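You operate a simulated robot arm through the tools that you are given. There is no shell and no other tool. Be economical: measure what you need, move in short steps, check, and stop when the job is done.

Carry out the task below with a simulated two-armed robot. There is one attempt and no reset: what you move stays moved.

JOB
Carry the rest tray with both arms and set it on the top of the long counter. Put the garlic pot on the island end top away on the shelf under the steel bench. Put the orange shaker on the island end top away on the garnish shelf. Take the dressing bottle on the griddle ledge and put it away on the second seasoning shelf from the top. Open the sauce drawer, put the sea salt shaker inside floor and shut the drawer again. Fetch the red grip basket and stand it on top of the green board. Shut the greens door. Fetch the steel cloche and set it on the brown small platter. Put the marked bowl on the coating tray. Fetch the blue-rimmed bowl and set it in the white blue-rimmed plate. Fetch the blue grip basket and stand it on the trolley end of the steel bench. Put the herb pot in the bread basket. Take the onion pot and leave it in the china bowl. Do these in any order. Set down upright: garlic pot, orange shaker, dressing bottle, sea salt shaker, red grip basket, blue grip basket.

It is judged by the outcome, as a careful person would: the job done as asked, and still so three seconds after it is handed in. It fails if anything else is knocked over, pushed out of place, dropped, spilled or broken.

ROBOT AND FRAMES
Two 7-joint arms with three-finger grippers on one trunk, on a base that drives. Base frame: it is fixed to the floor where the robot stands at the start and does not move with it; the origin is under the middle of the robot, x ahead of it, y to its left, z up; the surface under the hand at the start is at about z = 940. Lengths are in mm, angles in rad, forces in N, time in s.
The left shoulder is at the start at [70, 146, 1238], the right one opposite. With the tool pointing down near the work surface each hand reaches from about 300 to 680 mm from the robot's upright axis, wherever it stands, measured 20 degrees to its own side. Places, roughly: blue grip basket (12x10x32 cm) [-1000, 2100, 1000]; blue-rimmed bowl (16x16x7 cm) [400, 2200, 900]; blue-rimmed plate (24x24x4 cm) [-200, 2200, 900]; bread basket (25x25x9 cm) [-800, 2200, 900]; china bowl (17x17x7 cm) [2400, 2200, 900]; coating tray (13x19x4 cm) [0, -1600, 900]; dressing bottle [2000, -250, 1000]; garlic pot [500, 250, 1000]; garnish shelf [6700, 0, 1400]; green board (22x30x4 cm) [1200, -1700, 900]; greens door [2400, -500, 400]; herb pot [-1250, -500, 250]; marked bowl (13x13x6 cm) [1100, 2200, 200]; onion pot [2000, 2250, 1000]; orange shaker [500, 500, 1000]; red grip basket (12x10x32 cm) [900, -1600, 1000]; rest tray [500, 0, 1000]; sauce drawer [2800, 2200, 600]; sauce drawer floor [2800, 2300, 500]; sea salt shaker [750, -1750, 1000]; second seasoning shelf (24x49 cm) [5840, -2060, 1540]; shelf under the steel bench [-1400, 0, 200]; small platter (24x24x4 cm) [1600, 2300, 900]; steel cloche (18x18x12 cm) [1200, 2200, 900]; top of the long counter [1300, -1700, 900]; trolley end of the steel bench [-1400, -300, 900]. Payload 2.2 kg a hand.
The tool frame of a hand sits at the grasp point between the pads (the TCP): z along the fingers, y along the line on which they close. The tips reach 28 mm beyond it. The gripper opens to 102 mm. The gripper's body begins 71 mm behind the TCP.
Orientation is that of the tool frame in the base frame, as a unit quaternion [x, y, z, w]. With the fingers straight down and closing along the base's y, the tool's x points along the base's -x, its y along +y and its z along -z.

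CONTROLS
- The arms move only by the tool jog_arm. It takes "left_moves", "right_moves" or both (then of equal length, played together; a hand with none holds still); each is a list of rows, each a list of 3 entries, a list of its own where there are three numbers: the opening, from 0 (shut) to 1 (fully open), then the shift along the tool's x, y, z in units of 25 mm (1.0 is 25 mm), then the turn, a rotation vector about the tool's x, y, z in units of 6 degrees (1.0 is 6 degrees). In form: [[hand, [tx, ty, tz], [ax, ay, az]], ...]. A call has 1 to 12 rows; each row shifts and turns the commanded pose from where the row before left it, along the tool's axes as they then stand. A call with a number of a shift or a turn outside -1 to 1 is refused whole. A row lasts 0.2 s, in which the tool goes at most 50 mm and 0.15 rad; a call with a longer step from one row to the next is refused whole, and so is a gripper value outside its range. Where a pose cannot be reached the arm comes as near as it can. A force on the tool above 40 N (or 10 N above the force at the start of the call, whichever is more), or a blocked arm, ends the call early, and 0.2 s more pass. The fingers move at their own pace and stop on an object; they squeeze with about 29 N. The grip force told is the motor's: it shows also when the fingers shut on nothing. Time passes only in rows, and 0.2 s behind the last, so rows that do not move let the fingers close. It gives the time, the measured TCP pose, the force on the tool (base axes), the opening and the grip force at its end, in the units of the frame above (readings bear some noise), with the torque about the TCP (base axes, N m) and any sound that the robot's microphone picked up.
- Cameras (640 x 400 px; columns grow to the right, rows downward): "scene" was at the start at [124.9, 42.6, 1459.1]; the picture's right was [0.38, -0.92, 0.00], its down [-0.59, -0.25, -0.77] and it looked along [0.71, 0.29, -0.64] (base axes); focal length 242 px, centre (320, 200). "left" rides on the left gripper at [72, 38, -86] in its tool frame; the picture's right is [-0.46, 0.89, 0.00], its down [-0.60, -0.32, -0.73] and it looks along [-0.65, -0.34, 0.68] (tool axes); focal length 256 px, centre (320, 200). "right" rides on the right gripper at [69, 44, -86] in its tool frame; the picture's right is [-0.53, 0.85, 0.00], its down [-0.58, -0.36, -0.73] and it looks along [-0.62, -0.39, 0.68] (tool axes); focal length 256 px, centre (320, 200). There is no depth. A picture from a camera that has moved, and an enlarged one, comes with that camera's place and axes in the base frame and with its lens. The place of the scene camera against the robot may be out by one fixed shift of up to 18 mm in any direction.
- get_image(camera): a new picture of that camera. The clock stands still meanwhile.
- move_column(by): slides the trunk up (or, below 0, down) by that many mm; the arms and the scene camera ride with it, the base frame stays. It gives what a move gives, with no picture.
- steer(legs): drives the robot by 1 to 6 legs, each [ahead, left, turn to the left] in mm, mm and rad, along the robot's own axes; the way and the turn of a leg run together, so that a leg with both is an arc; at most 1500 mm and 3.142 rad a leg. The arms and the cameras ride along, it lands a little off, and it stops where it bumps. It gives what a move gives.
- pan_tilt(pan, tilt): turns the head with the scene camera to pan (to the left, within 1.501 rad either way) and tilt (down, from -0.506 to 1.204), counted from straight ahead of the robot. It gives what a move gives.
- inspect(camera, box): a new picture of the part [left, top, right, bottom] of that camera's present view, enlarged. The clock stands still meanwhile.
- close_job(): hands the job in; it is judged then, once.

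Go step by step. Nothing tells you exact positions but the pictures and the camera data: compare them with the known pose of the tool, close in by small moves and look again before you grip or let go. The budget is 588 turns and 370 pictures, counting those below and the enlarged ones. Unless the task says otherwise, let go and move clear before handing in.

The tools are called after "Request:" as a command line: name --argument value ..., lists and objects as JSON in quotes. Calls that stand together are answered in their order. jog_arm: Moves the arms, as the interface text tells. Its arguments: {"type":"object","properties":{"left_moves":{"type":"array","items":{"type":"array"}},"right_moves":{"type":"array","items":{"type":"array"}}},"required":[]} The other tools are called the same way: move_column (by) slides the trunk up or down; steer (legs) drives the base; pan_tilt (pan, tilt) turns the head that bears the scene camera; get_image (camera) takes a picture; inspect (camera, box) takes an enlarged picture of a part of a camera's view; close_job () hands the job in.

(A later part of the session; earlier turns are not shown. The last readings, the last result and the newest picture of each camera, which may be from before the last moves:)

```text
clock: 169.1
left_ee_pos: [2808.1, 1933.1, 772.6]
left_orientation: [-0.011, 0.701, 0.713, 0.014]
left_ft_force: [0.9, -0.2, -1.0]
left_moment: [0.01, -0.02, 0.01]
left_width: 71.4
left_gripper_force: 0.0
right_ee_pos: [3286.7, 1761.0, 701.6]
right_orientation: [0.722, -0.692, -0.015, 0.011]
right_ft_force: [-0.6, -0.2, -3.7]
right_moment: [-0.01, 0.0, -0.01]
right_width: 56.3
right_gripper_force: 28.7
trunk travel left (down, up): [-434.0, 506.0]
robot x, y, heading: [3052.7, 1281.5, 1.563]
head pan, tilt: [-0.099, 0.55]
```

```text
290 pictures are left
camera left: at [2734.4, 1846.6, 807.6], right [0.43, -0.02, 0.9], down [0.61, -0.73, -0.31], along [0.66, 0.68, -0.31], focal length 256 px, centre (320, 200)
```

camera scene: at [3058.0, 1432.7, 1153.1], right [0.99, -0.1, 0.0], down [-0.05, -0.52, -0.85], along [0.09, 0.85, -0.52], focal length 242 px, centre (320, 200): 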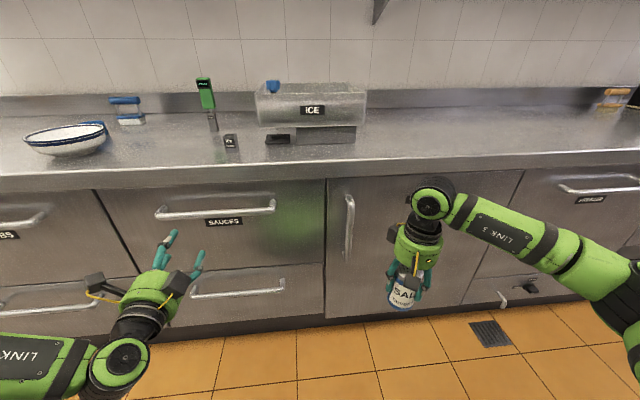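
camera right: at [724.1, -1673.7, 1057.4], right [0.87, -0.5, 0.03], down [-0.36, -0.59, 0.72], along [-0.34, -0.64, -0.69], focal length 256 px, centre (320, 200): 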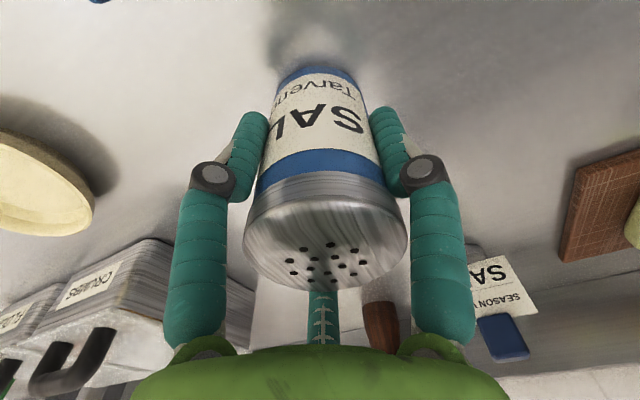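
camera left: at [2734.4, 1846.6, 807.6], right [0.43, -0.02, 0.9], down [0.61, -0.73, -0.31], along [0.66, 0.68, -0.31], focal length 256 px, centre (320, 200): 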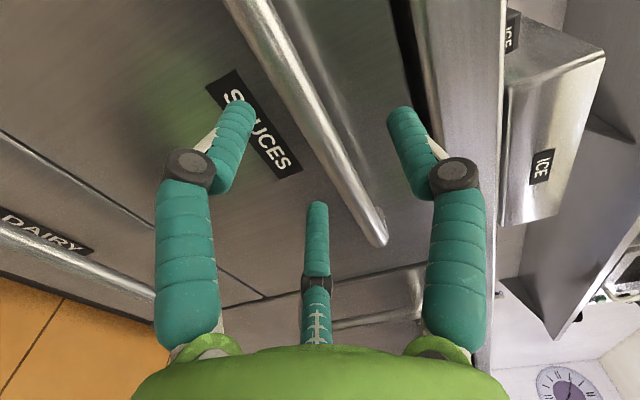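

Request:
jog_arm --left_moves '[[0.7, [0, 0, 0.9], [0, 0, 0]], [0.7, [0, 0, 0.9], [0, 0, 0]], [0.7, [0, 0, 0.5], [0, 0, 0]], [0.7, [0, 0, 0], [0, 0, 0]]]'

Request:
get_image --camera "left"

Request:
inspect --camera "scene" --box '[100, 170, 300, 295]'

```text
clock: 170.1
left_ee_pos: [2803.5, 1979.1, 780.6]
left_orientation: [-0.008, 0.706, 0.708, 0.015]
left_ft_force: [2.8, -24.5, -14.1]
left_moment: [-0.7, 0.27, -0.74]
left_width: 87.0
left_gripper_force: 9.7
left hand out of reach, approached as far as the arm can: row 2, 3
right_ee_pos: [3286.1, 1760.7, 702.7]
right_orientation: [0.722, -0.692, -0.015, 0.011]
right_ft_force: [-0.6, 0.3, -2.8]
right_moment: [0.0, 0.02, 0.02]
right_width: 56.4
right_gripper_force: 29.5
trunk travel left (down, up): [-434.0, 506.0]
robot x, y, heading: [3049.8, 1284.1, 1.563]
head pan, tilt: [-0.099, 0.55]
```

```text
289 pictures are left
camera left: at [2728.3, 1894.3, 817.2], right [0.44, -0.01, 0.9], down [0.61, -0.74, -0.3], along [0.67, 0.68, -0.32], focal length 256 px, centre (320, 200)
```

left: 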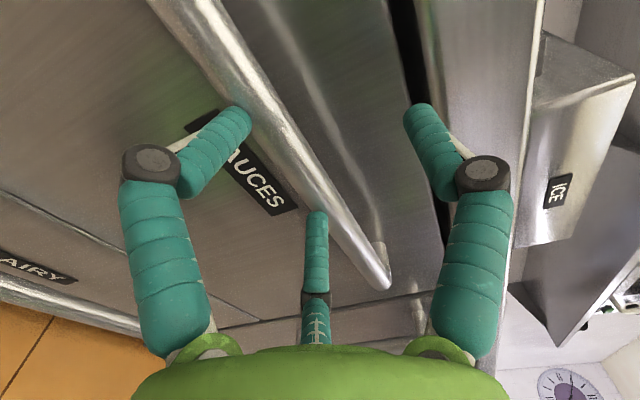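

```text
3.20 times, centred on (200, 232) of scene
camera zoom: at [3057.6, 1431.4, 1131.0], right [0.99, -0.1, 0.0], down [-0.05, -0.52, -0.85], along [0.09, 0.85, -0.52], focal length 774 px, centre (704, 96)
```

zoom: 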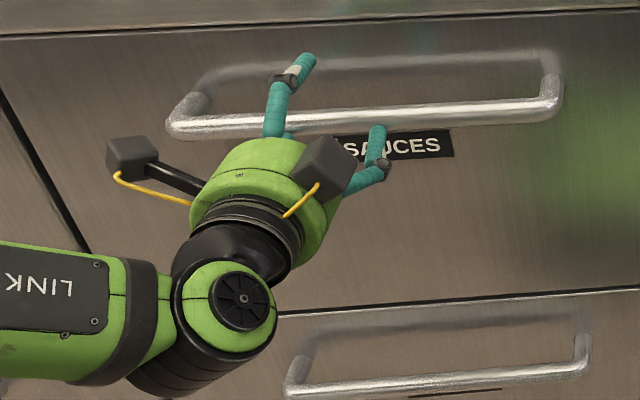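

The lower fingers met the bar: I back off 30 mm, go 18 mm lower and try again.

Request:
jog_arm --left_moves '[[0.8, [0, 0, -1], [0, 0, 0]], [0.9, [0, 0, -0.4], [0, 0, 0]], [1, [0, 0, 0], [0, 0, 0]]]'

Request:
get_image --camera "left"

```text
clock: 170.8
left_ee_pos: [2799.9, 1947.7, 785.4]
left_orientation: [-0.01, 0.699, 0.715, 0.014]
left_ft_force: [1.1, 0.7, 0.2]
left_moment: [0.03, 0.01, 0.0]
left_width: 101.9
left_gripper_force: 0.2
right_ee_pos: [3286.9, 1761.6, 701.6]
right_orientation: [0.722, -0.691, -0.014, 0.011]
right_ft_force: [-0.6, -0.3, -1.8]
right_moment: [0.0, 0.01, 0.02]
right_width: 56.2
right_gripper_force: 29.5
trunk travel left (down, up): [-434.0, 506.0]
robot x, y, heading: [3054.6, 1282.4, 1.566]
head pan, tilt: [-0.099, 0.55]
```

```text
287 pictures are left
camera left: at [2726.2, 1861.4, 820.5], right [0.44, -0.02, 0.9], down [0.61, -0.73, -0.31], along [0.66, 0.69, -0.3], focal length 256 px, centre (320, 200)
```

left: 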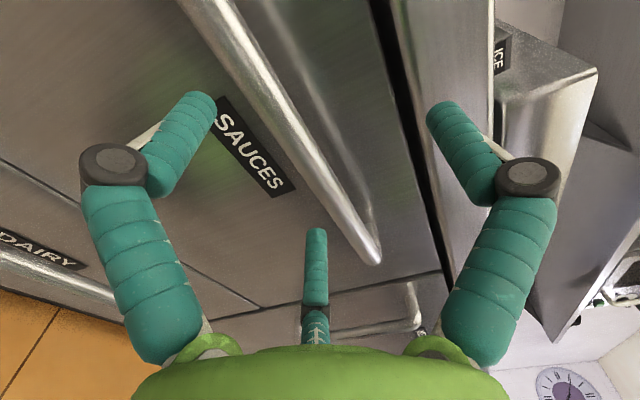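

Request:
move_column --by -24

Request:
steer --legs '[[48, 0, 0]]'

Request:
get_image --camera "left"

```text
clock: 171.6
left_ee_pos: [2799.3, 1948.1, 759.9]
left_orientation: [-0.01, 0.7, 0.714, 0.014]
left_ft_force: [0.2, 0.0, 0.6]
left_moment: [0.0, 0.02, 0.02]
left_width: 101.8
left_gripper_force: 0.1
right_ee_pos: [3286.8, 1760.8, 677.5]
right_orientation: [0.722, -0.691, -0.015, 0.012]
right_ft_force: [-0.5, -0.4, -0.9]
right_moment: [0.01, 0.0, 0.0]
right_width: 56.0
right_gripper_force: 28.8
trunk travel left (down, up): [-410.0, 530.0]
robot x, y, heading: [3050.5, 1284.3, 1.564]
head pan, tilt: [-0.099, 0.55]
```

```text
clock: 172.5
left_ee_pos: [2799.3, 1995.9, 760.0]
left_orientation: [-0.01, 0.701, 0.713, 0.014]
left_ft_force: [0.2, 1.0, -0.1]
left_moment: [0.06, 0.01, 0.01]
left_width: 102.0
left_gripper_force: 0.0
right_ee_pos: [3286.4, 1809.7, 676.6]
right_orientation: [0.723, -0.691, -0.014, 0.012]
right_ft_force: [1.2, -0.4, -1.7]
right_moment: [-0.03, 0.01, 0.0]
right_width: 56.3
right_gripper_force: 28.5
trunk travel left (down, up): [-410.0, 530.0]
robot x, y, heading: [3052.4, 1333.3, 1.569]
head pan, tilt: [-0.099, 0.55]
```

```text
286 pictures are left
camera left: at [2726.4, 1910.1, 795.0], right [0.43, -0.02, 0.9], down [0.61, -0.73, -0.31], along [0.66, 0.68, -0.31], focal length 256 px, centre (320, 200)
```

left: 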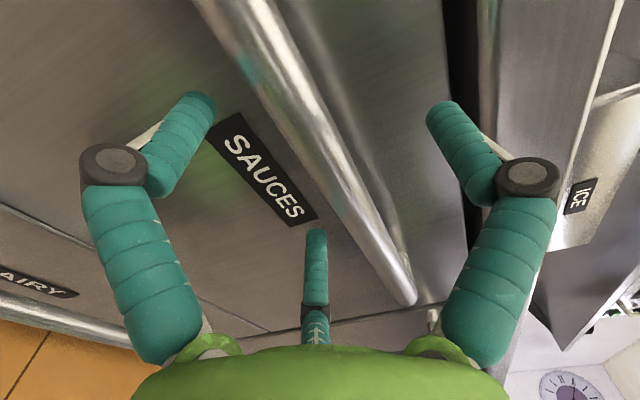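

The bar is between the fingers, no contact. Closing.

Request:
jog_arm --left_moves '[[0.5, [0, 0, 0], [0, 0, 0]], [0.2, [0, 0, 0], [0, 0, 0]], [0, [0, 0, 0], [0, 0, 0]], [0, [0, 0, 0], [0, 0, 0]], [0, [0, 0, 0], [0, 0, 0]]]'

Request:
get_image --camera "left"

```text
clock: 173.7
left_ee_pos: [2802.2, 1994.7, 758.5]
left_orientation: [-0.008, 0.703, 0.711, 0.014]
left_ft_force: [6.6, -11.4, -10.6]
left_moment: [-0.09, 1.28, -0.5]
left_width: 33.2
left_gripper_force: 45.3
right_ee_pos: [3286.6, 1810.0, 677.6]
right_orientation: [0.723, -0.691, -0.015, 0.011]
right_ft_force: [-0.4, 0.6, -1.8]
right_moment: [-0.01, 0.03, -0.01]
right_width: 56.4
right_gripper_force: 29.2
trunk travel left (down, up): [-410.0, 530.0]
robot x, y, heading: [3048.0, 1331.0, 1.567]
head pan, tilt: [-0.099, 0.55]
```

```text
285 pictures are left
camera left: at [2727.8, 1909.0, 794.3], right [0.44, -0.02, 0.9], down [0.61, -0.73, -0.31], along [0.66, 0.68, -0.31], focal length 256 px, centre (320, 200)
```

left: 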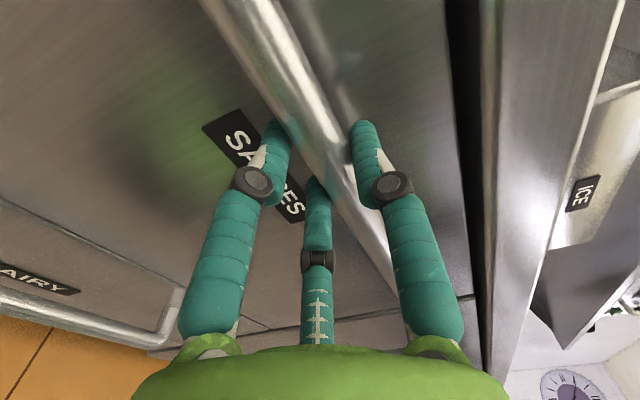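

Bar gripped. Pull by backing the base.

Request:
steer --legs '[[-120, 0, 0]]'

Request:
get_image --camera "scene"

```text
clock: 174.9
left_ee_pos: [2801.7, 1877.7, 759.0]
left_orientation: [-0.008, 0.703, 0.711, 0.014]
left_ft_force: [12.4, 2.6, -14.7]
left_moment: [0.0, 1.44, 0.01]
left_width: 33.2
left_gripper_force: 44.9
right_ee_pos: [3287.3, 1691.4, 676.2]
right_orientation: [0.723, -0.691, -0.013, 0.012]
right_ft_force: [0.0, 1.1, -2.5]
right_moment: [-0.01, -0.01, 0.02]
right_width: 56.2
right_gripper_force: 28.8
trunk travel left (down, up): [-410.0, 530.0]
robot x, y, heading: [3051.8, 1209.3, 1.566]
head pan, tilt: [-0.099, 0.55]
```

```text
284 pictures are left
camera scene: at [3059.1, 1364.0, 1106.6], right [0.99, -0.1, 0.0], down [-0.06, -0.52, -0.85], along [0.09, 0.85, -0.53], focal length 242 px, centre (320, 200)
```

scene: 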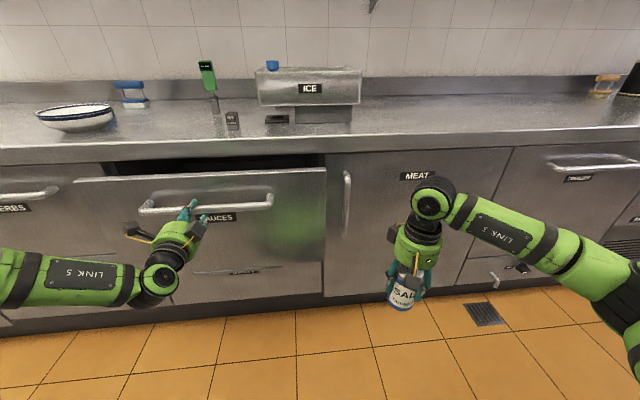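

Request:
steer --legs '[[-190, 0, 0]]'

Request:
get_image --camera "scene"

```text
clock: 175.9
left_ee_pos: [2801.7, 1846.7, 757.8]
left_orientation: [-0.003, 0.703, 0.711, 0.011]
left_ft_force: [0.0, -1.9, 4.9]
left_moment: [-0.21, 1.01, -0.09]
left_width: 32.9
left_gripper_force: 44.6
right_ee_pos: [3286.0, 1661.0, 675.3]
right_orientation: [0.722, -0.692, -0.012, 0.013]
right_ft_force: [0.4, -0.5, -1.7]
right_moment: [0.0, 0.0, -0.01]
right_width: 56.3
right_gripper_force: 28.7
trunk travel left (down, up): [-410.0, 530.0]
robot x, y, heading: [3053.3, 1186.6, 1.562]
head pan, tilt: [-0.099, 0.55]
stopped in leg 1: the robot was blocked; the commanded pose is now the measured one
```

```text
283 pictures are left
camera scene: at [3058.0, 1333.2, 1107.1], right [0.99, -0.1, 0.0], down [-0.05, -0.52, -0.85], along [0.09, 0.85, -0.52], focal length 242 px, centre (320, 200)
```

scene: 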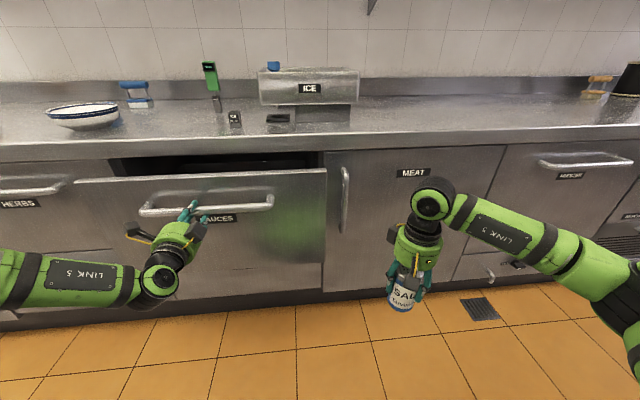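

Blocked after 150 mm of travel. I check whether the base has something behind it.

Request:
pan_tilt --pan 1.5 --tilt 0.6

Request:
get_image --camera "scene"

Request:
pan_tilt --pan -1.5 --tilt 0.6

Request:
get_image --camera "scene"

```text
clock: 177.5
left_ee_pos: [2802.7, 1847.1, 759.0]
left_orientation: [-0.004, 0.702, 0.712, 0.014]
left_ft_force: [0.6, 3.0, 9.3]
left_moment: [0.12, 1.27, -0.08]
left_width: 32.5
left_gripper_force: 45.9
right_ee_pos: [3287.0, 1660.1, 676.9]
right_orientation: [0.722, -0.691, -0.013, 0.012]
right_ft_force: [0.0, 0.0, -2.1]
right_moment: [-0.02, -0.03, 0.01]
right_width: 56.3
right_gripper_force: 29.1
trunk travel left (down, up): [-410.0, 530.0]
robot x, y, heading: [3056.1, 1186.1, 1.561]
head pan, tilt: [1.499, 0.6]
```

```text
282 pictures are left
camera scene: at [2960.8, 1250.5, 1102.7], right [0.08, 1.0, 0.0], down [0.56, -0.04, -0.83], along [-0.82, 0.06, -0.56], focal length 242 px, centre (320, 200)
```

scene: 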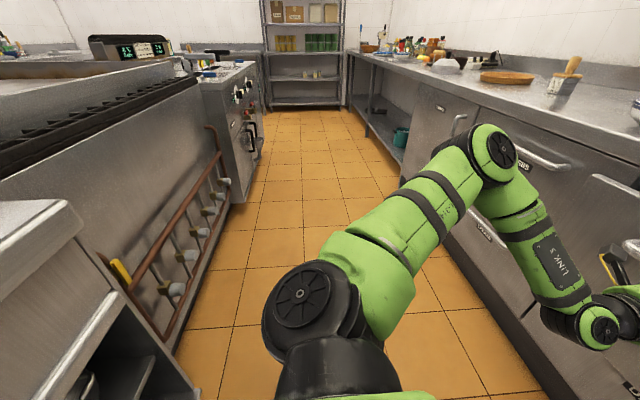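

```text
clock: 180.1
left_ee_pos: [2801.4, 1846.2, 758.6]
left_orientation: [-0.004, 0.703, 0.711, 0.013]
left_ft_force: [0.2, 3.0, 11.2]
left_moment: [0.17, 1.12, 0.08]
left_width: 33.1
left_gripper_force: 44.8
right_ee_pos: [3286.7, 1661.8, 675.4]
right_orientation: [0.722, -0.692, -0.014, 0.013]
right_ft_force: [0.1, 0.2, -1.4]
right_moment: [0.0, 0.02, 0.01]
right_width: 56.2
right_gripper_force: 29.3
trunk travel left (down, up): [-410.0, 530.0]
robot x, y, heading: [3052.1, 1182.9, 1.567]
head pan, tilt: [-1.499, 0.6]
```

```text
281 pictures are left
camera scene: at [3137.2, 1249.2, 1102.6], right [0.07, -1.0, 0.0], down [-0.56, -0.04, -0.82], along [0.82, 0.06, -0.57], focal length 242 px, centre (320, 200)
```

scene: 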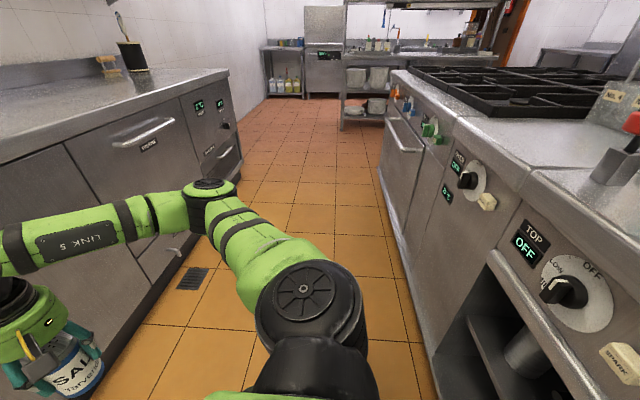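

The base has backed against the range, so I pull the drawer further with the arm.

Request:
steer --legs '[[15, 0, 0]]'

Request:
jog_arm --left_moves '[[0, [0, 0, -0.7], [0, 0, 0]], [0, [0, 0, -0.7], [0, 0, 0]], [0, [0, 0, -0.7], [0, 0, 0]], [0, [0, 0, -0.7], [0, 0, 0]], [0, [0, 0, -0.7], [0, 0, 0]], [0, [0, 0, -0.7], [0, 0, 0]], [0, [0, 0, -0.7], [0, 0, 0]], [0, [0, 0, -0.7], [0, 0, 0]]]'

Request:
pan_tilt --pan 0.2 --tilt 0.6

Request:
get_image --camera "scene"

```text
clock: 180.9
left_ee_pos: [2801.9, 1859.7, 759.2]
left_orientation: [-0.005, 0.703, 0.711, 0.013]
left_ft_force: [-2.2, -2.6, 11.7]
left_moment: [0.11, 1.13, 0.05]
left_width: 32.8
left_gripper_force: 45.2
right_ee_pos: [3286.2, 1676.4, 677.3]
right_orientation: [0.722, -0.692, -0.013, 0.011]
right_ft_force: [0.1, 0.6, -1.5]
right_moment: [0.02, -0.01, -0.04]
right_width: 56.3
right_gripper_force: 28.1
trunk travel left (down, up): [-410.0, 530.0]
robot x, y, heading: [3052.1, 1197.4, 1.567]
head pan, tilt: [-1.499, 0.6]
```

```text
clock: 182.7
left_ee_pos: [2802.3, 1717.9, 757.7]
left_orientation: [-0.004, 0.702, 0.712, 0.013]
left_ft_force: [-0.2, -3.4, 21.6]
left_moment: [0.23, 1.09, 0.44]
left_width: 32.9
left_gripper_force: 44.7
right_ee_pos: [3287.3, 1673.0, 678.4]
right_orientation: [0.722, -0.692, -0.015, 0.011]
right_ft_force: [0.3, -0.4, -1.6]
right_moment: [0.0, -0.04, 0.03]
right_width: 56.2
right_gripper_force: 28.9
trunk travel left (down, up): [-410.0, 530.0]
robot x, y, heading: [3052.7, 1201.6, 1.564]
head pan, tilt: [-1.499, 0.6]
```

```text
clock: 184.4
left_ee_pos: [2801.6, 1719.6, 758.3]
left_orientation: [-0.003, 0.701, 0.713, 0.013]
left_ft_force: [-1.1, -2.8, 20.3]
left_moment: [0.33, 0.93, -0.01]
left_width: 33.0
left_gripper_force: 45.0
right_ee_pos: [3286.4, 1674.3, 676.8]
right_orientation: [0.722, -0.691, -0.015, 0.012]
right_ft_force: [0.0, -0.7, -1.6]
right_moment: [-0.04, 0.0, -0.03]
right_width: 55.9
right_gripper_force: 29.3
trunk travel left (down, up): [-410.0, 530.0]
robot x, y, heading: [3052.7, 1198.4, 1.564]
head pan, tilt: [0.201, 0.6]
```

```text
280 pictures are left
camera scene: at [3032.4, 1343.1, 1103.0], right [0.98, 0.19, 0.0], down [0.11, -0.55, -0.83], along [-0.16, 0.81, -0.56], focal length 242 px, centre (320, 200)
```

scene: 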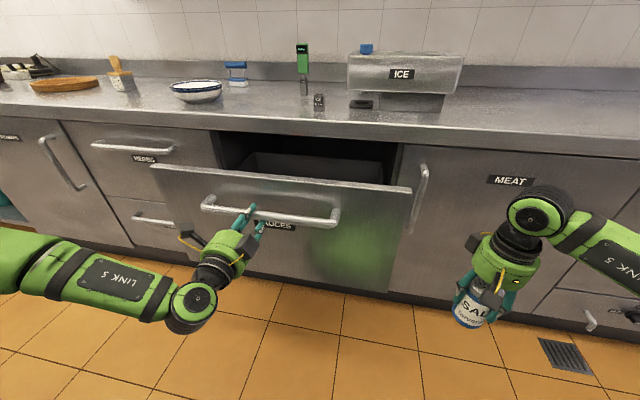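

Request:
jog_arm --left_moves '[[0, [0, 0, -0.7], [0, 0, 0]], [0, [0, 0, -0.7], [0, 0, 0]], [0, [0, 0, -0.7], [0, 0, 0]], [0, [0, 0, -0.7], [0, 0, 0]]]'

Request:
get_image --camera "scene"

```text
clock: 185.4
left_ee_pos: [2800.5, 1677.0, 757.9]
left_orientation: [0.001, 0.689, 0.725, 0.018]
left_ft_force: [2.8, -1.3, 10.9]
left_moment: [-0.07, 1.18, -0.47]
left_width: 33.0
left_gripper_force: 44.8
left hand out of reach, approached as far as the arm can: row 3, 4
right_ee_pos: [3287.6, 1675.2, 674.7]
right_orientation: [0.722, -0.692, -0.013, 0.012]
right_ft_force: [-0.4, -0.1, -2.2]
right_moment: [-0.04, -0.01, 0.0]
right_width: 56.1
right_gripper_force: 29.1
trunk travel left (down, up): [-410.0, 530.0]
robot x, y, heading: [3051.4, 1199.3, 1.566]
head pan, tilt: [0.201, 0.6]
stopped in row 4 (left hand): the force on the tool passed its limit at 43 N (the readings are from after the stop); the commanded pose is now the measured one
```

```text
279 pictures are left
camera scene: at [3032.6, 1345.7, 1102.2], right [0.98, 0.19, 0.0], down [0.11, -0.55, -0.83], along [-0.16, 0.81, -0.56], focal length 242 px, centre (320, 200)
```

scene: 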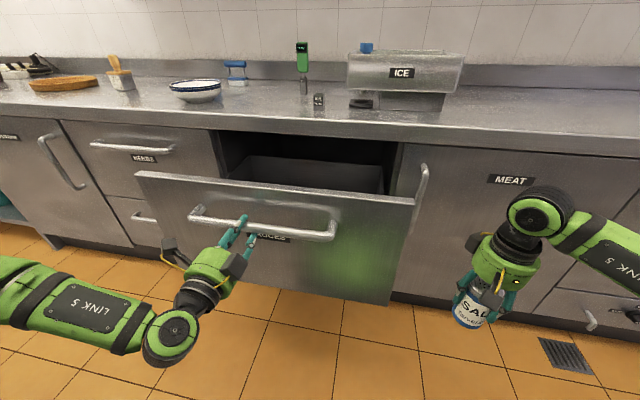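

Open about 320 mm. To let go I push it back 25 mm, open the fingers, and withdraw with base and arm.

Request:
jog_arm --left_moves '[[0, [0, 0, 0.6], [0, 0, 0]], [0, [0, 0, 0.6], [0, 0, 0]], [0.5, [0, 0, 0], [0, 0, 0]], [1, [0, 0, 0], [0, 0, 0]], [1, [0, 0, 0], [0, 0, 0]], [1, [0, 0, -0.6], [0, 0, 0]], [1, [0, 0, -0.6], [0, 0, 0]]]'

Request:
steer --legs '[[-12, 0, 0]]'

Request:
get_image --camera "left"

```text
clock: 187.0
left_ee_pos: [2798.5, 1677.5, 755.6]
left_orientation: [-0.002, 0.692, 0.721, 0.018]
left_ft_force: [0.5, 0.1, -0.2]
left_moment: [-0.01, -0.02, -0.01]
left_width: 102.1
left_gripper_force: 0.0
right_ee_pos: [3286.1, 1676.4, 675.4]
right_orientation: [0.722, -0.692, -0.014, 0.012]
right_ft_force: [-0.8, -0.5, -1.5]
right_moment: [-0.01, -0.03, -0.01]
right_width: 56.1
right_gripper_force: 29.1
trunk travel left (down, up): [-410.0, 530.0]
robot x, y, heading: [3053.6, 1198.3, 1.569]
head pan, tilt: [0.201, 0.6]
```

```text
clock: 187.7
left_ee_pos: [2797.5, 1666.5, 755.3]
left_orientation: [-0.003, 0.693, 0.721, 0.018]
left_ft_force: [-1.0, -0.5, 0.6]
left_moment: [-0.01, -0.03, -0.01]
left_width: 101.8
left_gripper_force: 0.1
right_ee_pos: [3285.0, 1664.2, 676.4]
right_orientation: [0.722, -0.692, -0.012, 0.012]
right_ft_force: [-0.2, -0.4, -1.5]
right_moment: [-0.01, 0.01, -0.04]
right_width: 56.4
right_gripper_force: 28.6
trunk travel left (down, up): [-410.0, 530.0]
robot x, y, heading: [3053.3, 1189.8, 1.564]
head pan, tilt: [0.201, 0.6]
```

```text
278 pictures are left
camera left: at [2723.5, 1580.1, 789.1], right [0.44, -0.05, 0.9], down [0.6, -0.73, -0.33], along [0.67, 0.68, -0.29], focal length 256 px, centre (320, 200)
```

left: 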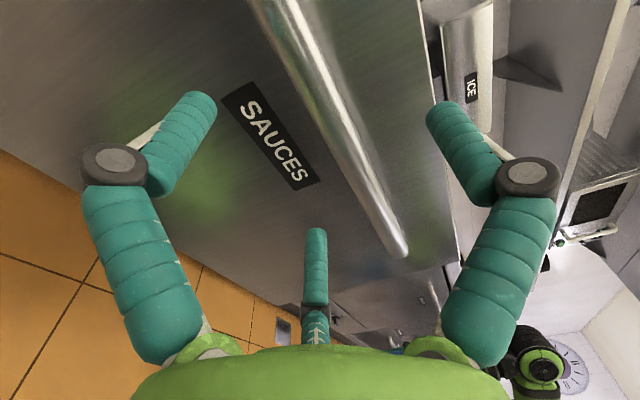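

Request:
jog_arm --left_moves '[[1, [0.3, 0, -0.6], [0, 0, 0]], [1, [0.3, 0, -0.6], [0, 0, 0]], [1, [0.3, 0, -0.6], [0, 0, 0]]]'

Request:
get_image --camera "scene"

```text
clock: 188.5
left_ee_pos: [2766.0, 1641.4, 736.5]
left_orientation: [-0.002, 0.692, 0.722, 0.02]
left_ft_force: [-0.5, 1.3, 0.5]
left_moment: [-0.02, 0.03, 0.0]
left_width: 102.1
left_gripper_force: 0.1
left hand out of reach, approached as far as the arm can: row 1, 2, 3
right_ee_pos: [3286.0, 1664.0, 676.6]
right_orientation: [0.722, -0.692, -0.012, 0.012]
right_ft_force: [-1.1, 0.0, -2.4]
right_moment: [-0.03, 0.01, -0.02]
right_width: 56.1
right_gripper_force: 29.1
trunk travel left (down, up): [-410.0, 530.0]
robot x, y, heading: [3053.3, 1186.9, 1.561]
head pan, tilt: [0.201, 0.6]
```

```text
277 pictures are left
camera scene: at [3030.7, 1333.6, 1102.6], right [0.98, 0.19, 0.0], down [0.11, -0.55, -0.83], along [-0.16, 0.81, -0.56], focal length 242 px, centre (320, 200)
```

scene: 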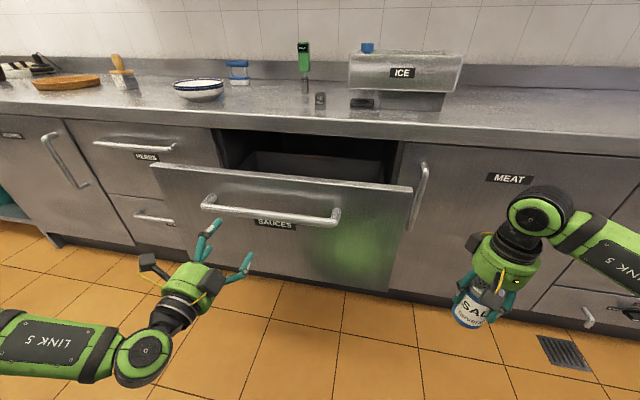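

The hand is clear of the open drawer. I raise the trunk and move left so the right hand with the salt comes over it, then look inside.

Request:
move_column --by 300

Request:
steer --legs '[[0, -1, 0.01], [0, 465, 0]]'

Request:
pan_tilt --pan -0.3 --tilt 0.75

Request:
get_image --camera "scene"

```text
clock: 191.5
left_ee_pos: [2767.3, 1642.1, 1036.3]
left_orientation: [-0.002, 0.692, 0.722, 0.018]
left_ft_force: [0.9, 0.5, 0.1]
left_moment: [-0.01, 0.0, 0.02]
left_width: 101.9
left_gripper_force: 0.2
right_ee_pos: [3285.8, 1663.7, 975.8]
right_orientation: [0.722, -0.691, -0.013, 0.011]
right_ft_force: [-0.3, -0.3, -1.2]
right_moment: [0.01, 0.02, 0.02]
right_width: 56.3
right_gripper_force: 28.9
trunk travel left (down, up): [-710.0, 230.0]
robot x, y, heading: [3055.7, 1188.9, 1.565]
head pan, tilt: [0.201, 0.6]
```

```text
clock: 194.7
left_ee_pos: [2293.4, 1636.5, 1037.6]
left_orientation: [-0.005, 0.692, 0.721, 0.015]
left_ft_force: [-1.1, -0.2, 0.8]
left_moment: [0.01, 0.01, 0.0]
left_width: 102.1
left_gripper_force: 0.0
right_ee_pos: [2813.2, 1663.9, 976.0]
right_orientation: [0.726, -0.688, -0.012, 0.011]
right_ft_force: [-0.3, 0.2, -1.2]
right_moment: [-0.01, 0.0, -0.02]
right_width: 56.1
right_gripper_force: 29.0
trunk travel left (down, up): [-710.0, 230.0]
robot x, y, heading: [2584.6, 1186.5, 1.577]
head pan, tilt: [0.201, 0.6]
```

```text
clock: 195.6
left_ee_pos: [2292.6, 1636.6, 1037.2]
left_orientation: [-0.006, 0.692, 0.722, 0.015]
left_ft_force: [-0.4, 0.7, -0.3]
left_moment: [0.0, 0.0, 0.0]
left_width: 102.1
left_gripper_force: 0.0
right_ee_pos: [2813.2, 1665.2, 975.3]
right_orientation: [0.725, -0.688, -0.013, 0.012]
right_ft_force: [0.4, -0.5, -0.9]
right_moment: [-0.01, 0.0, 0.02]
right_width: 56.2
right_gripper_force: 29.3
trunk travel left (down, up): [-710.0, 230.0]
robot x, y, heading: [2582.2, 1179.1, 1.574]
head pan, tilt: [-0.3, 0.75]
```

```text
276 pictures are left
camera scene: at [2603.0, 1324.4, 1389.7], right [0.96, -0.29, 0.0], down [-0.2, -0.65, -0.73], along [0.21, 0.7, -0.68], focal length 242 px, centre (320, 200)
```

scene: 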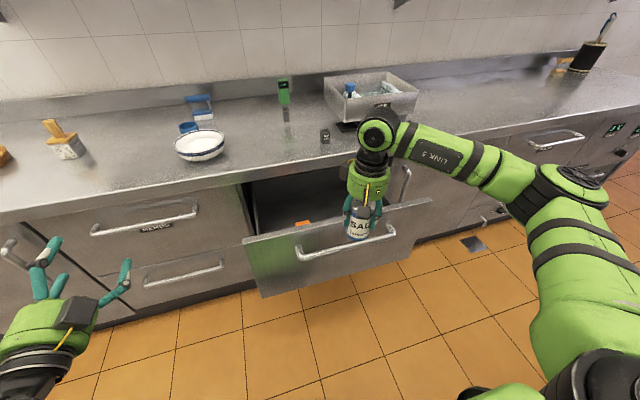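

Request:
steer --legs '[[140, 5, 0]]'

Request:
jog_arm --right_moves '[[0, [-0.9, 0, 0], [0, 0, 0]], [0, [-0.9, 0, 0], [0, 0, 0]], [0, [-0.9, 0, 0], [0, 0, 0]], [0, [0, 0, 0], [0, 0, 0]]]'

Request:
get_image --camera "right"

Request:
get_image --camera "scene"

```text
clock: 196.9
left_ee_pos: [2289.6, 1775.8, 1038.2]
left_orientation: [-0.004, 0.692, 0.722, 0.016]
left_ft_force: [0.2, 0.6, 0.2]
left_moment: [0.04, -0.01, -0.02]
left_width: 102.3
left_gripper_force: 0.1
right_ee_pos: [2808.2, 1802.7, 977.2]
right_orientation: [0.725, -0.689, -0.013, 0.012]
right_ft_force: [-0.6, -1.6, -1.9]
right_moment: [0.0, -0.02, -0.03]
right_width: 56.1
right_gripper_force: 29.1
trunk travel left (down, up): [-710.0, 230.0]
robot x, y, heading: [2577.1, 1327.1, 1.574]
head pan, tilt: [-0.3, 0.75]
```

```text
clock: 197.9
left_ee_pos: [2289.1, 1777.7, 1036.7]
left_orientation: [-0.004, 0.692, 0.721, 0.015]
left_ft_force: [-0.6, -0.3, -0.4]
left_moment: [-0.01, 0.01, 0.0]
left_width: 101.9
left_gripper_force: 0.1
right_ee_pos: [2804.4, 1868.9, 975.3]
right_orientation: [0.725, -0.688, -0.013, 0.012]
right_ft_force: [0.8, -1.2, -1.4]
right_moment: [0.02, 0.03, -0.03]
right_width: 56.2
right_gripper_force: 29.2
trunk travel left (down, up): [-710.0, 230.0]
robot x, y, heading: [2579.5, 1324.3, 1.571]
head pan, tilt: [-0.3, 0.75]
```

```text
275 pictures are left
camera right: at [2766.7, 1799.1, 1063.4], right [-0.87, 0.49, 0.03], down [0.36, 0.59, 0.72], along [0.33, 0.64, -0.69], focal length 256 px, centre (320, 200)
```

right: 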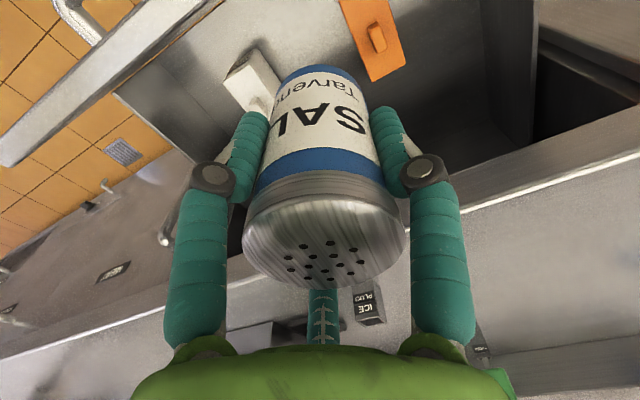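

```text
274 pictures are left
camera scene: at [2597.9, 1464.4, 1389.8], right [0.96, -0.29, 0.0], down [-0.2, -0.65, -0.73], along [0.21, 0.7, -0.68], focal length 242 px, centre (320, 200)
```

scene: 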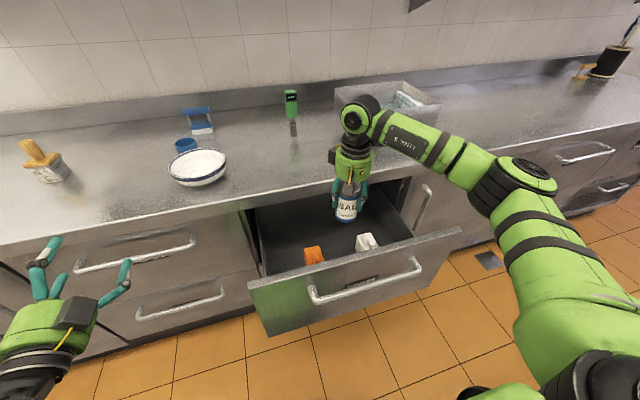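

Request:
inspect --camera "scene" --box '[240, 160, 480, 310]'

Request:
inspect --camera "right" --box '[180, 0, 500, 200]'

```text
2.67 times, centred on (360, 235) of scene
camera zoom: at [2597.9, 1464.4, 1389.8], right [0.96, -0.29, 0.0], down [-0.2, -0.65, -0.73], along [0.21, 0.7, -0.68], focal length 645 px, centre (213, 107)
```

zoom: 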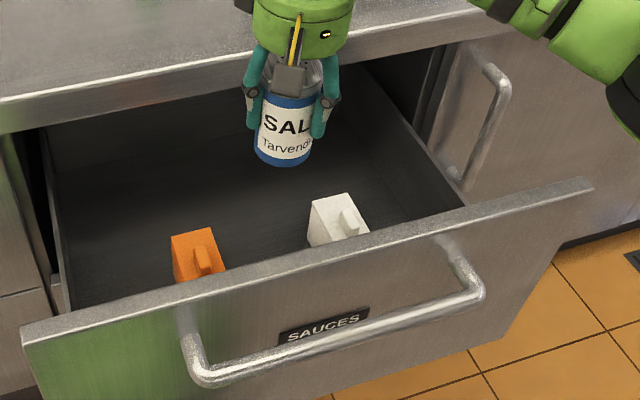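

```text
2.00 times, centred on (340, 100) of right
camera zoom: at [2766.7, 1799.1, 1063.4], right [-0.87, 0.49, 0.03], down [0.36, 0.59, 0.72], along [0.33, 0.64, -0.69], focal length 512 px, centre (280, 400)
```

zoom: 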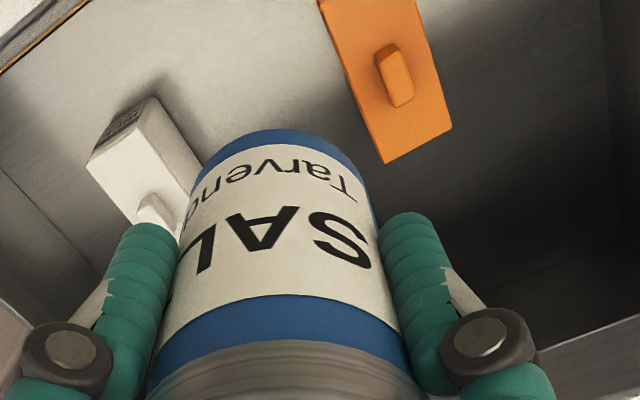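

Inside are a white and an orange block near (2962,1965) and (2729,1960). I'll set the salt at about (2845,1870), moving down in stages with the arm.

Request:
jog_arm --right_moves '[[0, [0, -0.8, 0], [0, 0, 0]], [0, [0, -0.8, 0], [0, 0, 0]], [0, [0, 0, 1], [0, 0, 0]], [0, [0, 0, 1], [0, 0, 0]], [0, [0, 0, 1], [0, 0, 0]], [0, [0, 0, 1], [0, 0, 0]], [0, [0, 0, 1], [0, 0, 0]], [0, [0, 0, 0], [0, 0, 0]]]'

Request:
get_image --camera "scene"

```text
clock: 199.7
left_ee_pos: [2289.1, 1779.1, 1038.1]
left_orientation: [-0.004, 0.692, 0.722, 0.016]
left_ft_force: [-0.3, -0.1, 0.8]
left_moment: [-0.01, 0.03, -0.02]
left_width: 102.0
left_gripper_force: 0.0
right_ee_pos: [2839.1, 1872.5, 850.9]
right_orientation: [0.725, -0.689, -0.012, 0.011]
right_ft_force: [0.3, -0.2, -2.1]
right_moment: [-0.01, 0.01, 0.0]
right_width: 56.1
right_gripper_force: 28.6
trunk travel left (down, up): [-710.0, 230.0]
robot x, y, heading: [2573.3, 1329.5, 1.578]
head pan, tilt: [-0.3, 0.75]
```

```text
271 pictures are left
camera scene: at [2597.6, 1465.1, 1389.7], right [0.96, -0.29, 0.0], down [-0.2, -0.65, -0.73], along [0.21, 0.7, -0.68], focal length 242 px, centre (320, 200)
```

scene: 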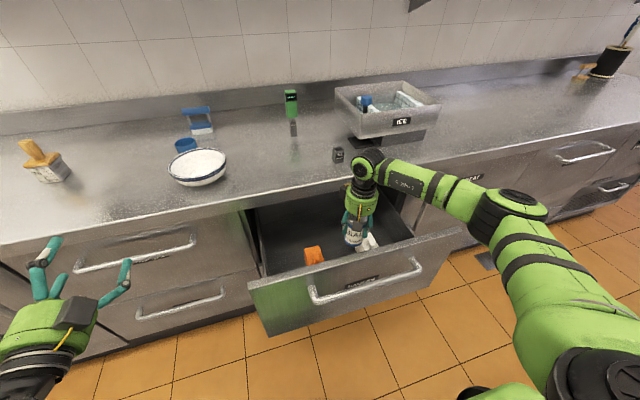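

I want the forearm higher over the drawer front, so I raise the trunk 150 and reach further down with the arm.

Request:
move_column --by 150

Request:
jog_arm --right_moves '[[0, [0, 0, 1], [0, 0, 0]], [0, [0, 0, 1], [0, 0, 0]], [0, [0, 0, 1], [0, 0, 0]], [0, [0, 0, 1], [0, 0, 0]], [0, [0, 0, 1], [0, 0, 0]], [0, [0, 0, 1], [0, 0, 0]], [0, [0, 0, 1], [0, 0, 0]], [0, [0, 0, 1], [0, 0, 0]]]'

Request:
get_image --camera "scene"

```text
clock: 201.5
left_ee_pos: [2288.4, 1778.5, 1186.6]
left_orientation: [-0.004, 0.693, 0.721, 0.015]
left_ft_force: [0.0, 0.8, -0.6]
left_moment: [0.02, 0.01, 0.03]
left_width: 102.2
left_gripper_force: 0.2
right_ee_pos: [2840.8, 1872.8, 1000.9]
right_orientation: [0.725, -0.688, -0.011, 0.013]
right_ft_force: [0.5, 0.0, -1.4]
right_moment: [-0.02, -0.01, -0.02]
right_width: 56.0
right_gripper_force: 28.9
trunk travel left (down, up): [-860.0, 80.0]
robot x, y, heading: [2579.2, 1323.8, 1.574]
head pan, tilt: [-0.3, 0.75]
```

```text
clock: 203.3
left_ee_pos: [2289.3, 1778.7, 1185.5]
left_orientation: [-0.004, 0.692, 0.721, 0.016]
left_ft_force: [0.5, 0.2, -0.5]
left_moment: [0.01, -0.03, 0.0]
left_width: 102.3
left_gripper_force: 0.0
right_ee_pos: [2831.4, 1872.4, 801.7]
right_orientation: [0.725, -0.688, -0.012, 0.012]
right_ft_force: [-0.4, 0.0, -1.1]
right_moment: [-0.02, -0.02, -0.02]
right_width: 56.1
right_gripper_force: 28.8
trunk travel left (down, up): [-860.0, 80.0]
robot x, y, heading: [2577.0, 1327.8, 1.571]
head pan, tilt: [-0.3, 0.75]
```

```text
270 pictures are left
camera scene: at [2597.1, 1465.9, 1539.6], right [0.96, -0.29, 0.0], down [-0.2, -0.65, -0.73], along [0.21, 0.7, -0.68], focal length 242 px, centre (320, 200)
```

scene: 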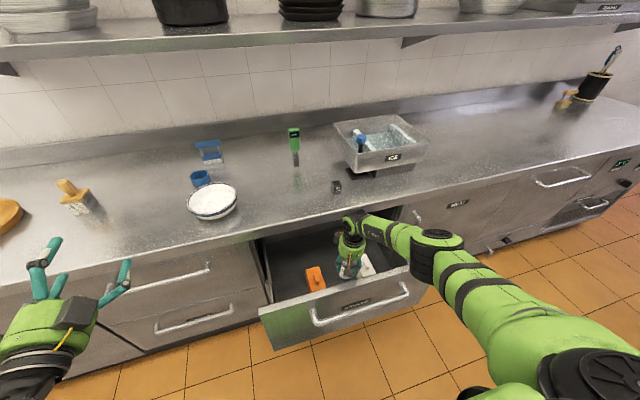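

Request:
jog_arm --right_moves '[[0, [0, 0, 1], [0, 0, 0]], [0, [0, 0, 1], [0, 0, 0]], [0, [0, 0, 1], [0, 0, 0]], [0, [0, 0, 1], [0, 0, 0]], [0, [0, 0, 1], [0, 0, 0]], [0, [0, 0, 0.5], [0, 0, 0]]]'

Request:
get_image --camera "scene"

Request:
get_image --camera "right"

```text
clock: 204.3
left_ee_pos: [2289.9, 1775.9, 1188.5]
left_orientation: [-0.004, 0.691, 0.722, 0.016]
left_ft_force: [-0.3, -0.5, 0.1]
left_moment: [0.0, -0.04, 0.0]
left_width: 101.8
left_gripper_force: 0.0
right_ee_pos: [2829.4, 1845.5, 756.3]
right_orientation: [0.726, -0.688, -0.01, 0.014]
right_ft_force: [1.4, -5.8, 8.1]
right_moment: [-0.33, 0.57, 0.35]
right_width: 56.1
right_gripper_force: 28.9
right hand out of reach, approached as far as the arm can: row 1, 2, 3, 4, 5
trunk travel left (down, up): [-860.0, 80.0]
robot x, y, heading: [2577.1, 1327.7, 1.579]
head pan, tilt: [-0.3, 0.75]
stopped in row 5 (right hand): the force on the tool passed its limit at 65 N (the readings are from after the stop); the commanded pose is now the measured one
```

```text
269 pictures are left
camera scene: at [2597.4, 1462.4, 1539.9], right [0.96, -0.29, 0.0], down [-0.2, -0.65, -0.73], along [0.21, 0.7, -0.68], focal length 242 px, centre (320, 200)
```

scene: 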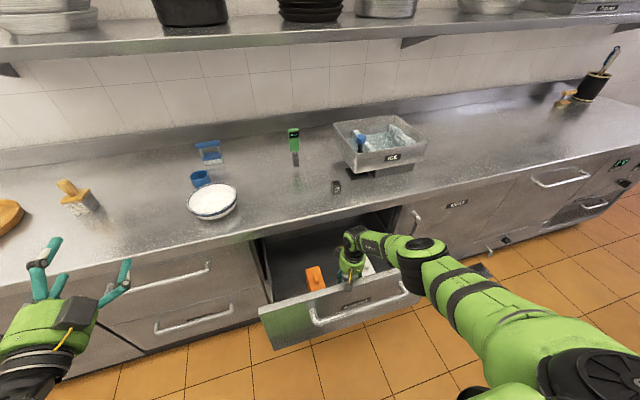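

```text
268 pictures are left
camera right: at [2790.9, 1775.2, 845.5], right [-0.87, 0.49, 0.03], down [0.36, 0.6, 0.72], along [0.34, 0.63, -0.7], focal length 256 px, centre (320, 200)
```

right: 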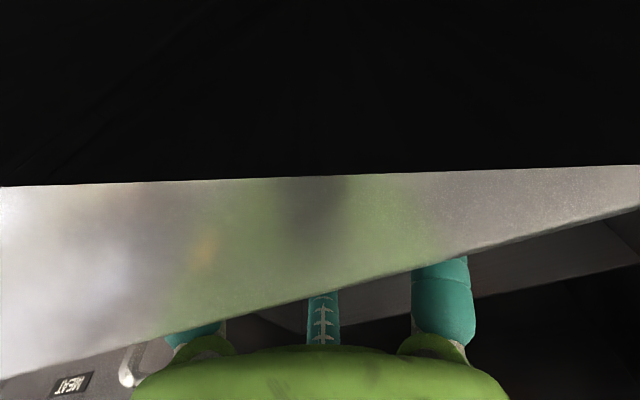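

The hand hit the reach limit and the wrist camera touches the drawer front: the opening is too small. I lift the salt out and turn the left hand back down, to pull the drawer further open from inside its front edge.

Request:
jog_arm --left_moves '[[0.5, [0, 0, 0], [0, 0, -1]], [0.5, [0, 0, 0], [0, 0, -1]], [0.5, [0, 0, 0], [0, 0, -1]], [0.5, [0, 0, 0], [0, 0, -1]], [0.5, [0, 0, 0], [0, 0, -1]], [0.5, [0, 0, 0], [0, 0, -1]], [0.5, [0, 0, 0], [0, 0, -1]], [0.5, [0, 0, 0], [0, 0, -1]], [0.5, [0, 0, 0], [0, 0, -1]], [0.5, [0, 0, 0], [0, 0, -1]], [0.5, [0, 0, 0], [0, 0, -1]], [0.5, [0, 0, 0], [0, 0, -1]]]' --right_moves '[[0, [-0.6, 0, -0.3], [0, 0, 0]], [0, [-0.4, 0, -1], [0, 0, 0]], [0, [0, 0, -1], [0, 0, 0]], [0, [0, 0, -1], [0, 0, 0]], [0, [0, 0, -1], [0, 0, 0]], [0, [0, 0, -1], [0, 0, 0]], [0, [0, 0, -1], [0, 0, 0]], [0, [0, 0, -1], [0, 0, 0]], [0, [0, 0, -1], [0, 0, 0]], [0, [0, 0, 0], [0, 0, 0]], [0, [0, 0, 0], [0, 0, 0]], [0, [0, 0, 0], [0, 0, 0]]]'

Request:
jog_arm --left_moves '[[0.5, [0, 0, 0], [0, 0, -1]], [0.5, [0, 0, 0], [0, 0, -1]], [0.5, [0, 0, 0], [0, 0, -1]], [0.5, [0, 0, 0], [0, 1, 0]], [0.5, [0, 0, 0], [0, 1, 0]], [0.5, [0, 0, 0], [0, 1, 0]], [0.5, [0, 0, 0], [0, 1, 0]], [0.5, [0, 0, 0], [0, 1, 0]], [0.5, [0, 0, 0], [0, 1, 0]], [0.5, [0, 0, 0], [0, 1, 0]], [0.5, [0, 0, 0], [0, 1, 0]], [0.5, [0, 0, 0], [0, 1, 0]]]'

Request:
jog_arm --left_moves '[[0.5, [0, 0, 0], [0, 1, 0]], [0.5, [0, 0, 0], [0, 1, 0]], [0.5, [0, 0, 0], [0, 1, 0]], [0.5, [0, 0, 0], [0, 1, 0]], [0.5, [0, 0, 0], [0, 1, 0]], [0.5, [0, 0, 0], [0, 1, 0]], [0.4, [0, 0, 0], [0, 0, 0]]]'

Request:
get_image --camera "scene"

```text
clock: 206.9
left_ee_pos: [2289.6, 1779.0, 1186.8]
left_orientation: [-0.411, 0.557, 0.574, 0.437]
left_ft_force: [-0.8, 0.0, -0.1]
left_moment: [0.0, 0.0, -0.03]
left_width: 51.1
left_gripper_force: 0.1
right_ee_pos: [2834.7, 1863.8, 959.6]
right_orientation: [0.724, -0.689, -0.01, 0.012]
right_ft_force: [0.8, -0.5, -2.6]
right_moment: [0.03, 0.03, 0.01]
right_width: 56.3
right_gripper_force: 29.0
right hand out of reach, approached as far as the arm can: row 1
trunk travel left (down, up): [-860.0, 80.0]
robot x, y, heading: [2577.5, 1329.8, 1.572]
head pan, tilt: [-0.3, 0.75]
```

```text
clock: 209.5
left_ee_pos: [2279.2, 1801.2, 1174.3]
left_orientation: [-0.666, 0.67, 0.22, 0.243]
left_ft_force: [-0.3, 0.1, -0.4]
left_moment: [0.0, 0.01, 0.02]
left_width: 50.8
left_gripper_force: 0.1
left hand out of reach, approached as far as the arm can: row 4, 5, 6
right_ee_pos: [2833.4, 1863.9, 960.0]
right_orientation: [0.725, -0.689, -0.011, 0.013]
right_ft_force: [0.2, -0.3, -2.8]
right_moment: [0.01, 0.01, 0.0]
right_width: 55.9
right_gripper_force: 29.6
trunk travel left (down, up): [-860.0, 80.0]
robot x, y, heading: [2579.6, 1326.7, 1.575]
head pan, tilt: [-0.3, 0.75]
```

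```text
clock: 211.1
left_ee_pos: [2279.6, 1799.0, 1174.4]
left_orientation: [-0.701, 0.713, 0.003, 0.023]
left_ft_force: [-0.1, 0.7, -0.7]
left_moment: [0.0, 0.01, 0.02]
left_width: 40.8
left_gripper_force: 0.1
right_ee_pos: [2833.6, 1862.6, 960.4]
right_orientation: [0.724, -0.689, -0.011, 0.013]
right_ft_force: [1.3, -0.1, -0.9]
right_moment: [0.01, 0.0, 0.0]
right_width: 56.2
right_gripper_force: 29.4
trunk travel left (down, up): [-860.0, 80.0]
robot x, y, heading: [2577.7, 1327.9, 1.574]
head pan, tilt: [-0.3, 0.75]
```

```text
267 pictures are left
camera scene: at [2597.7, 1464.9, 1539.7], right [0.96, -0.29, 0.0], down [-0.2, -0.65, -0.73], along [0.21, 0.7, -0.68], focal length 242 px, centre (320, 200)
```

scene: 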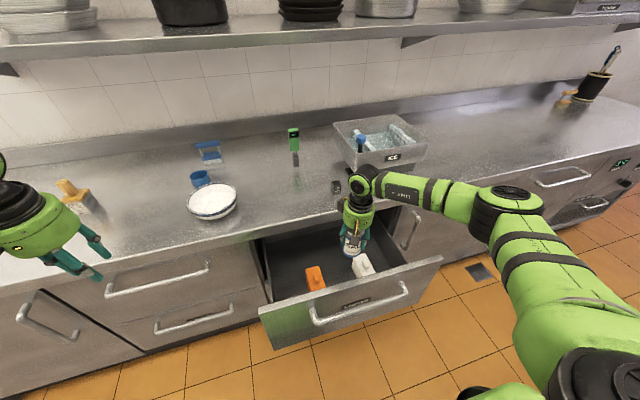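

Left hand points down again. I drive right so the left hand is over the drawer, then lower it behind the drawer front.

Request:
steer --legs '[[0, -560, 0], [55, 0, 0]]'

Request:
jog_arm --left_moves '[[0, [0, 0, 1], [0, 0, 0]], [0, [0, 0, 1], [0, 0, 0]], [0, [0, 0, 1], [0, 0, 0]], [0, [0, 0, 1], [0, 0, 0]], [0, [0, 0, 1], [0, 0, 0]], [0, [0, 0, 1], [0, 0, 0]], [0, [0, 0, 1], [0, 0, 0]], [0, [0, 0, 1], [0, 0, 0]]]' --right_moves '[[0, [0.5, 0, 0], [0, 0, 0]], [0, [0.5, 0, 0], [0, 0, 0]], [0, [0.5, 0, 0], [0, 0, 0]], [0, [0.5, 0, 0], [0, 0, 0]], [0, [0, 0, 0], [0, 0, 0]], [0, [0, 0, 0], [0, 0, 0]], [0, [0, 0, 0], [0, 0, 0]], [0, [0, 0, 0], [0, 0, 0]]]'

Request:
pan_tilt --pan 0.35 --tilt 0.75

Request:
get_image --camera "scene"

```text
clock: 214.8
left_ee_pos: [2826.4, 1845.4, 1176.7]
left_orientation: [-0.703, 0.711, 0.007, 0.028]
left_ft_force: [-0.9, -1.4, 0.0]
left_moment: [0.09, 0.02, -0.01]
left_width: 40.8
left_gripper_force: 0.0
right_ee_pos: [3379.8, 1915.0, 964.5]
right_orientation: [0.727, -0.686, -0.013, 0.01]
right_ft_force: [-0.2, -0.8, -1.0]
right_moment: [0.11, -0.02, 0.0]
right_width: 56.0
right_gripper_force: 28.9
trunk travel left (down, up): [-860.0, 80.0]
robot x, y, heading: [3128.2, 1380.6, 1.577]
head pan, tilt: [-0.3, 0.75]
```

```text
clock: 216.7
left_ee_pos: [2834.1, 1862.4, 974.8]
left_orientation: [-0.703, 0.711, 0.005, 0.024]
left_ft_force: [0.3, 0.0, 0.2]
left_moment: [0.0, 0.0, 0.03]
left_width: 2.2
left_gripper_force: 29.3
right_ee_pos: [3383.5, 1872.3, 961.3]
right_orientation: [0.727, -0.686, -0.011, 0.014]
right_ft_force: [-0.6, 0.8, -1.2]
right_moment: [0.02, -0.01, 0.0]
right_width: 56.4
right_gripper_force: 28.8
trunk travel left (down, up): [-860.0, 80.0]
robot x, y, heading: [3129.4, 1386.9, 1.579]
head pan, tilt: [-0.3, 0.75]
```

```text
clock: 217.7
left_ee_pos: [2831.7, 1861.1, 976.1]
left_orientation: [-0.703, 0.711, 0.005, 0.025]
left_ft_force: [-0.1, 0.1, -1.8]
left_moment: [-0.01, 0.03, -0.01]
left_width: 2.0
left_gripper_force: 29.0
right_ee_pos: [3383.9, 1871.5, 960.5]
right_orientation: [0.727, -0.686, -0.011, 0.013]
right_ft_force: [-0.2, 0.2, -1.9]
right_moment: [0.02, -0.03, -0.03]
right_width: 56.4
right_gripper_force: 29.2
trunk travel left (down, up): [-860.0, 80.0]
robot x, y, heading: [3126.0, 1381.0, 1.579]
head pan, tilt: [0.351, 0.75]
```

```text
266 pictures are left
camera scene: at [3094.0, 1520.2, 1539.7], right [0.94, 0.35, 0.0], down [0.24, -0.64, -0.73], along [-0.26, 0.68, -0.68], focal length 242 px, centre (320, 200)
```

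scene: 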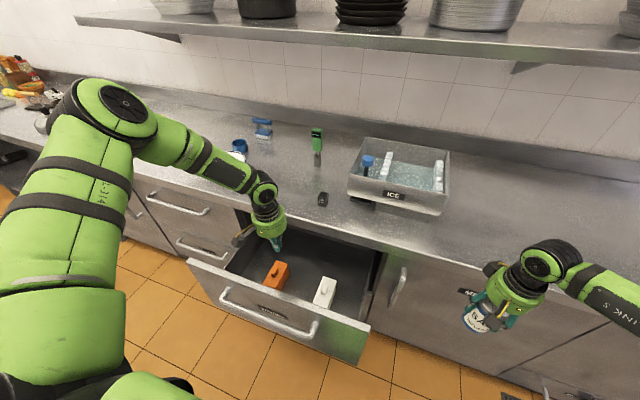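

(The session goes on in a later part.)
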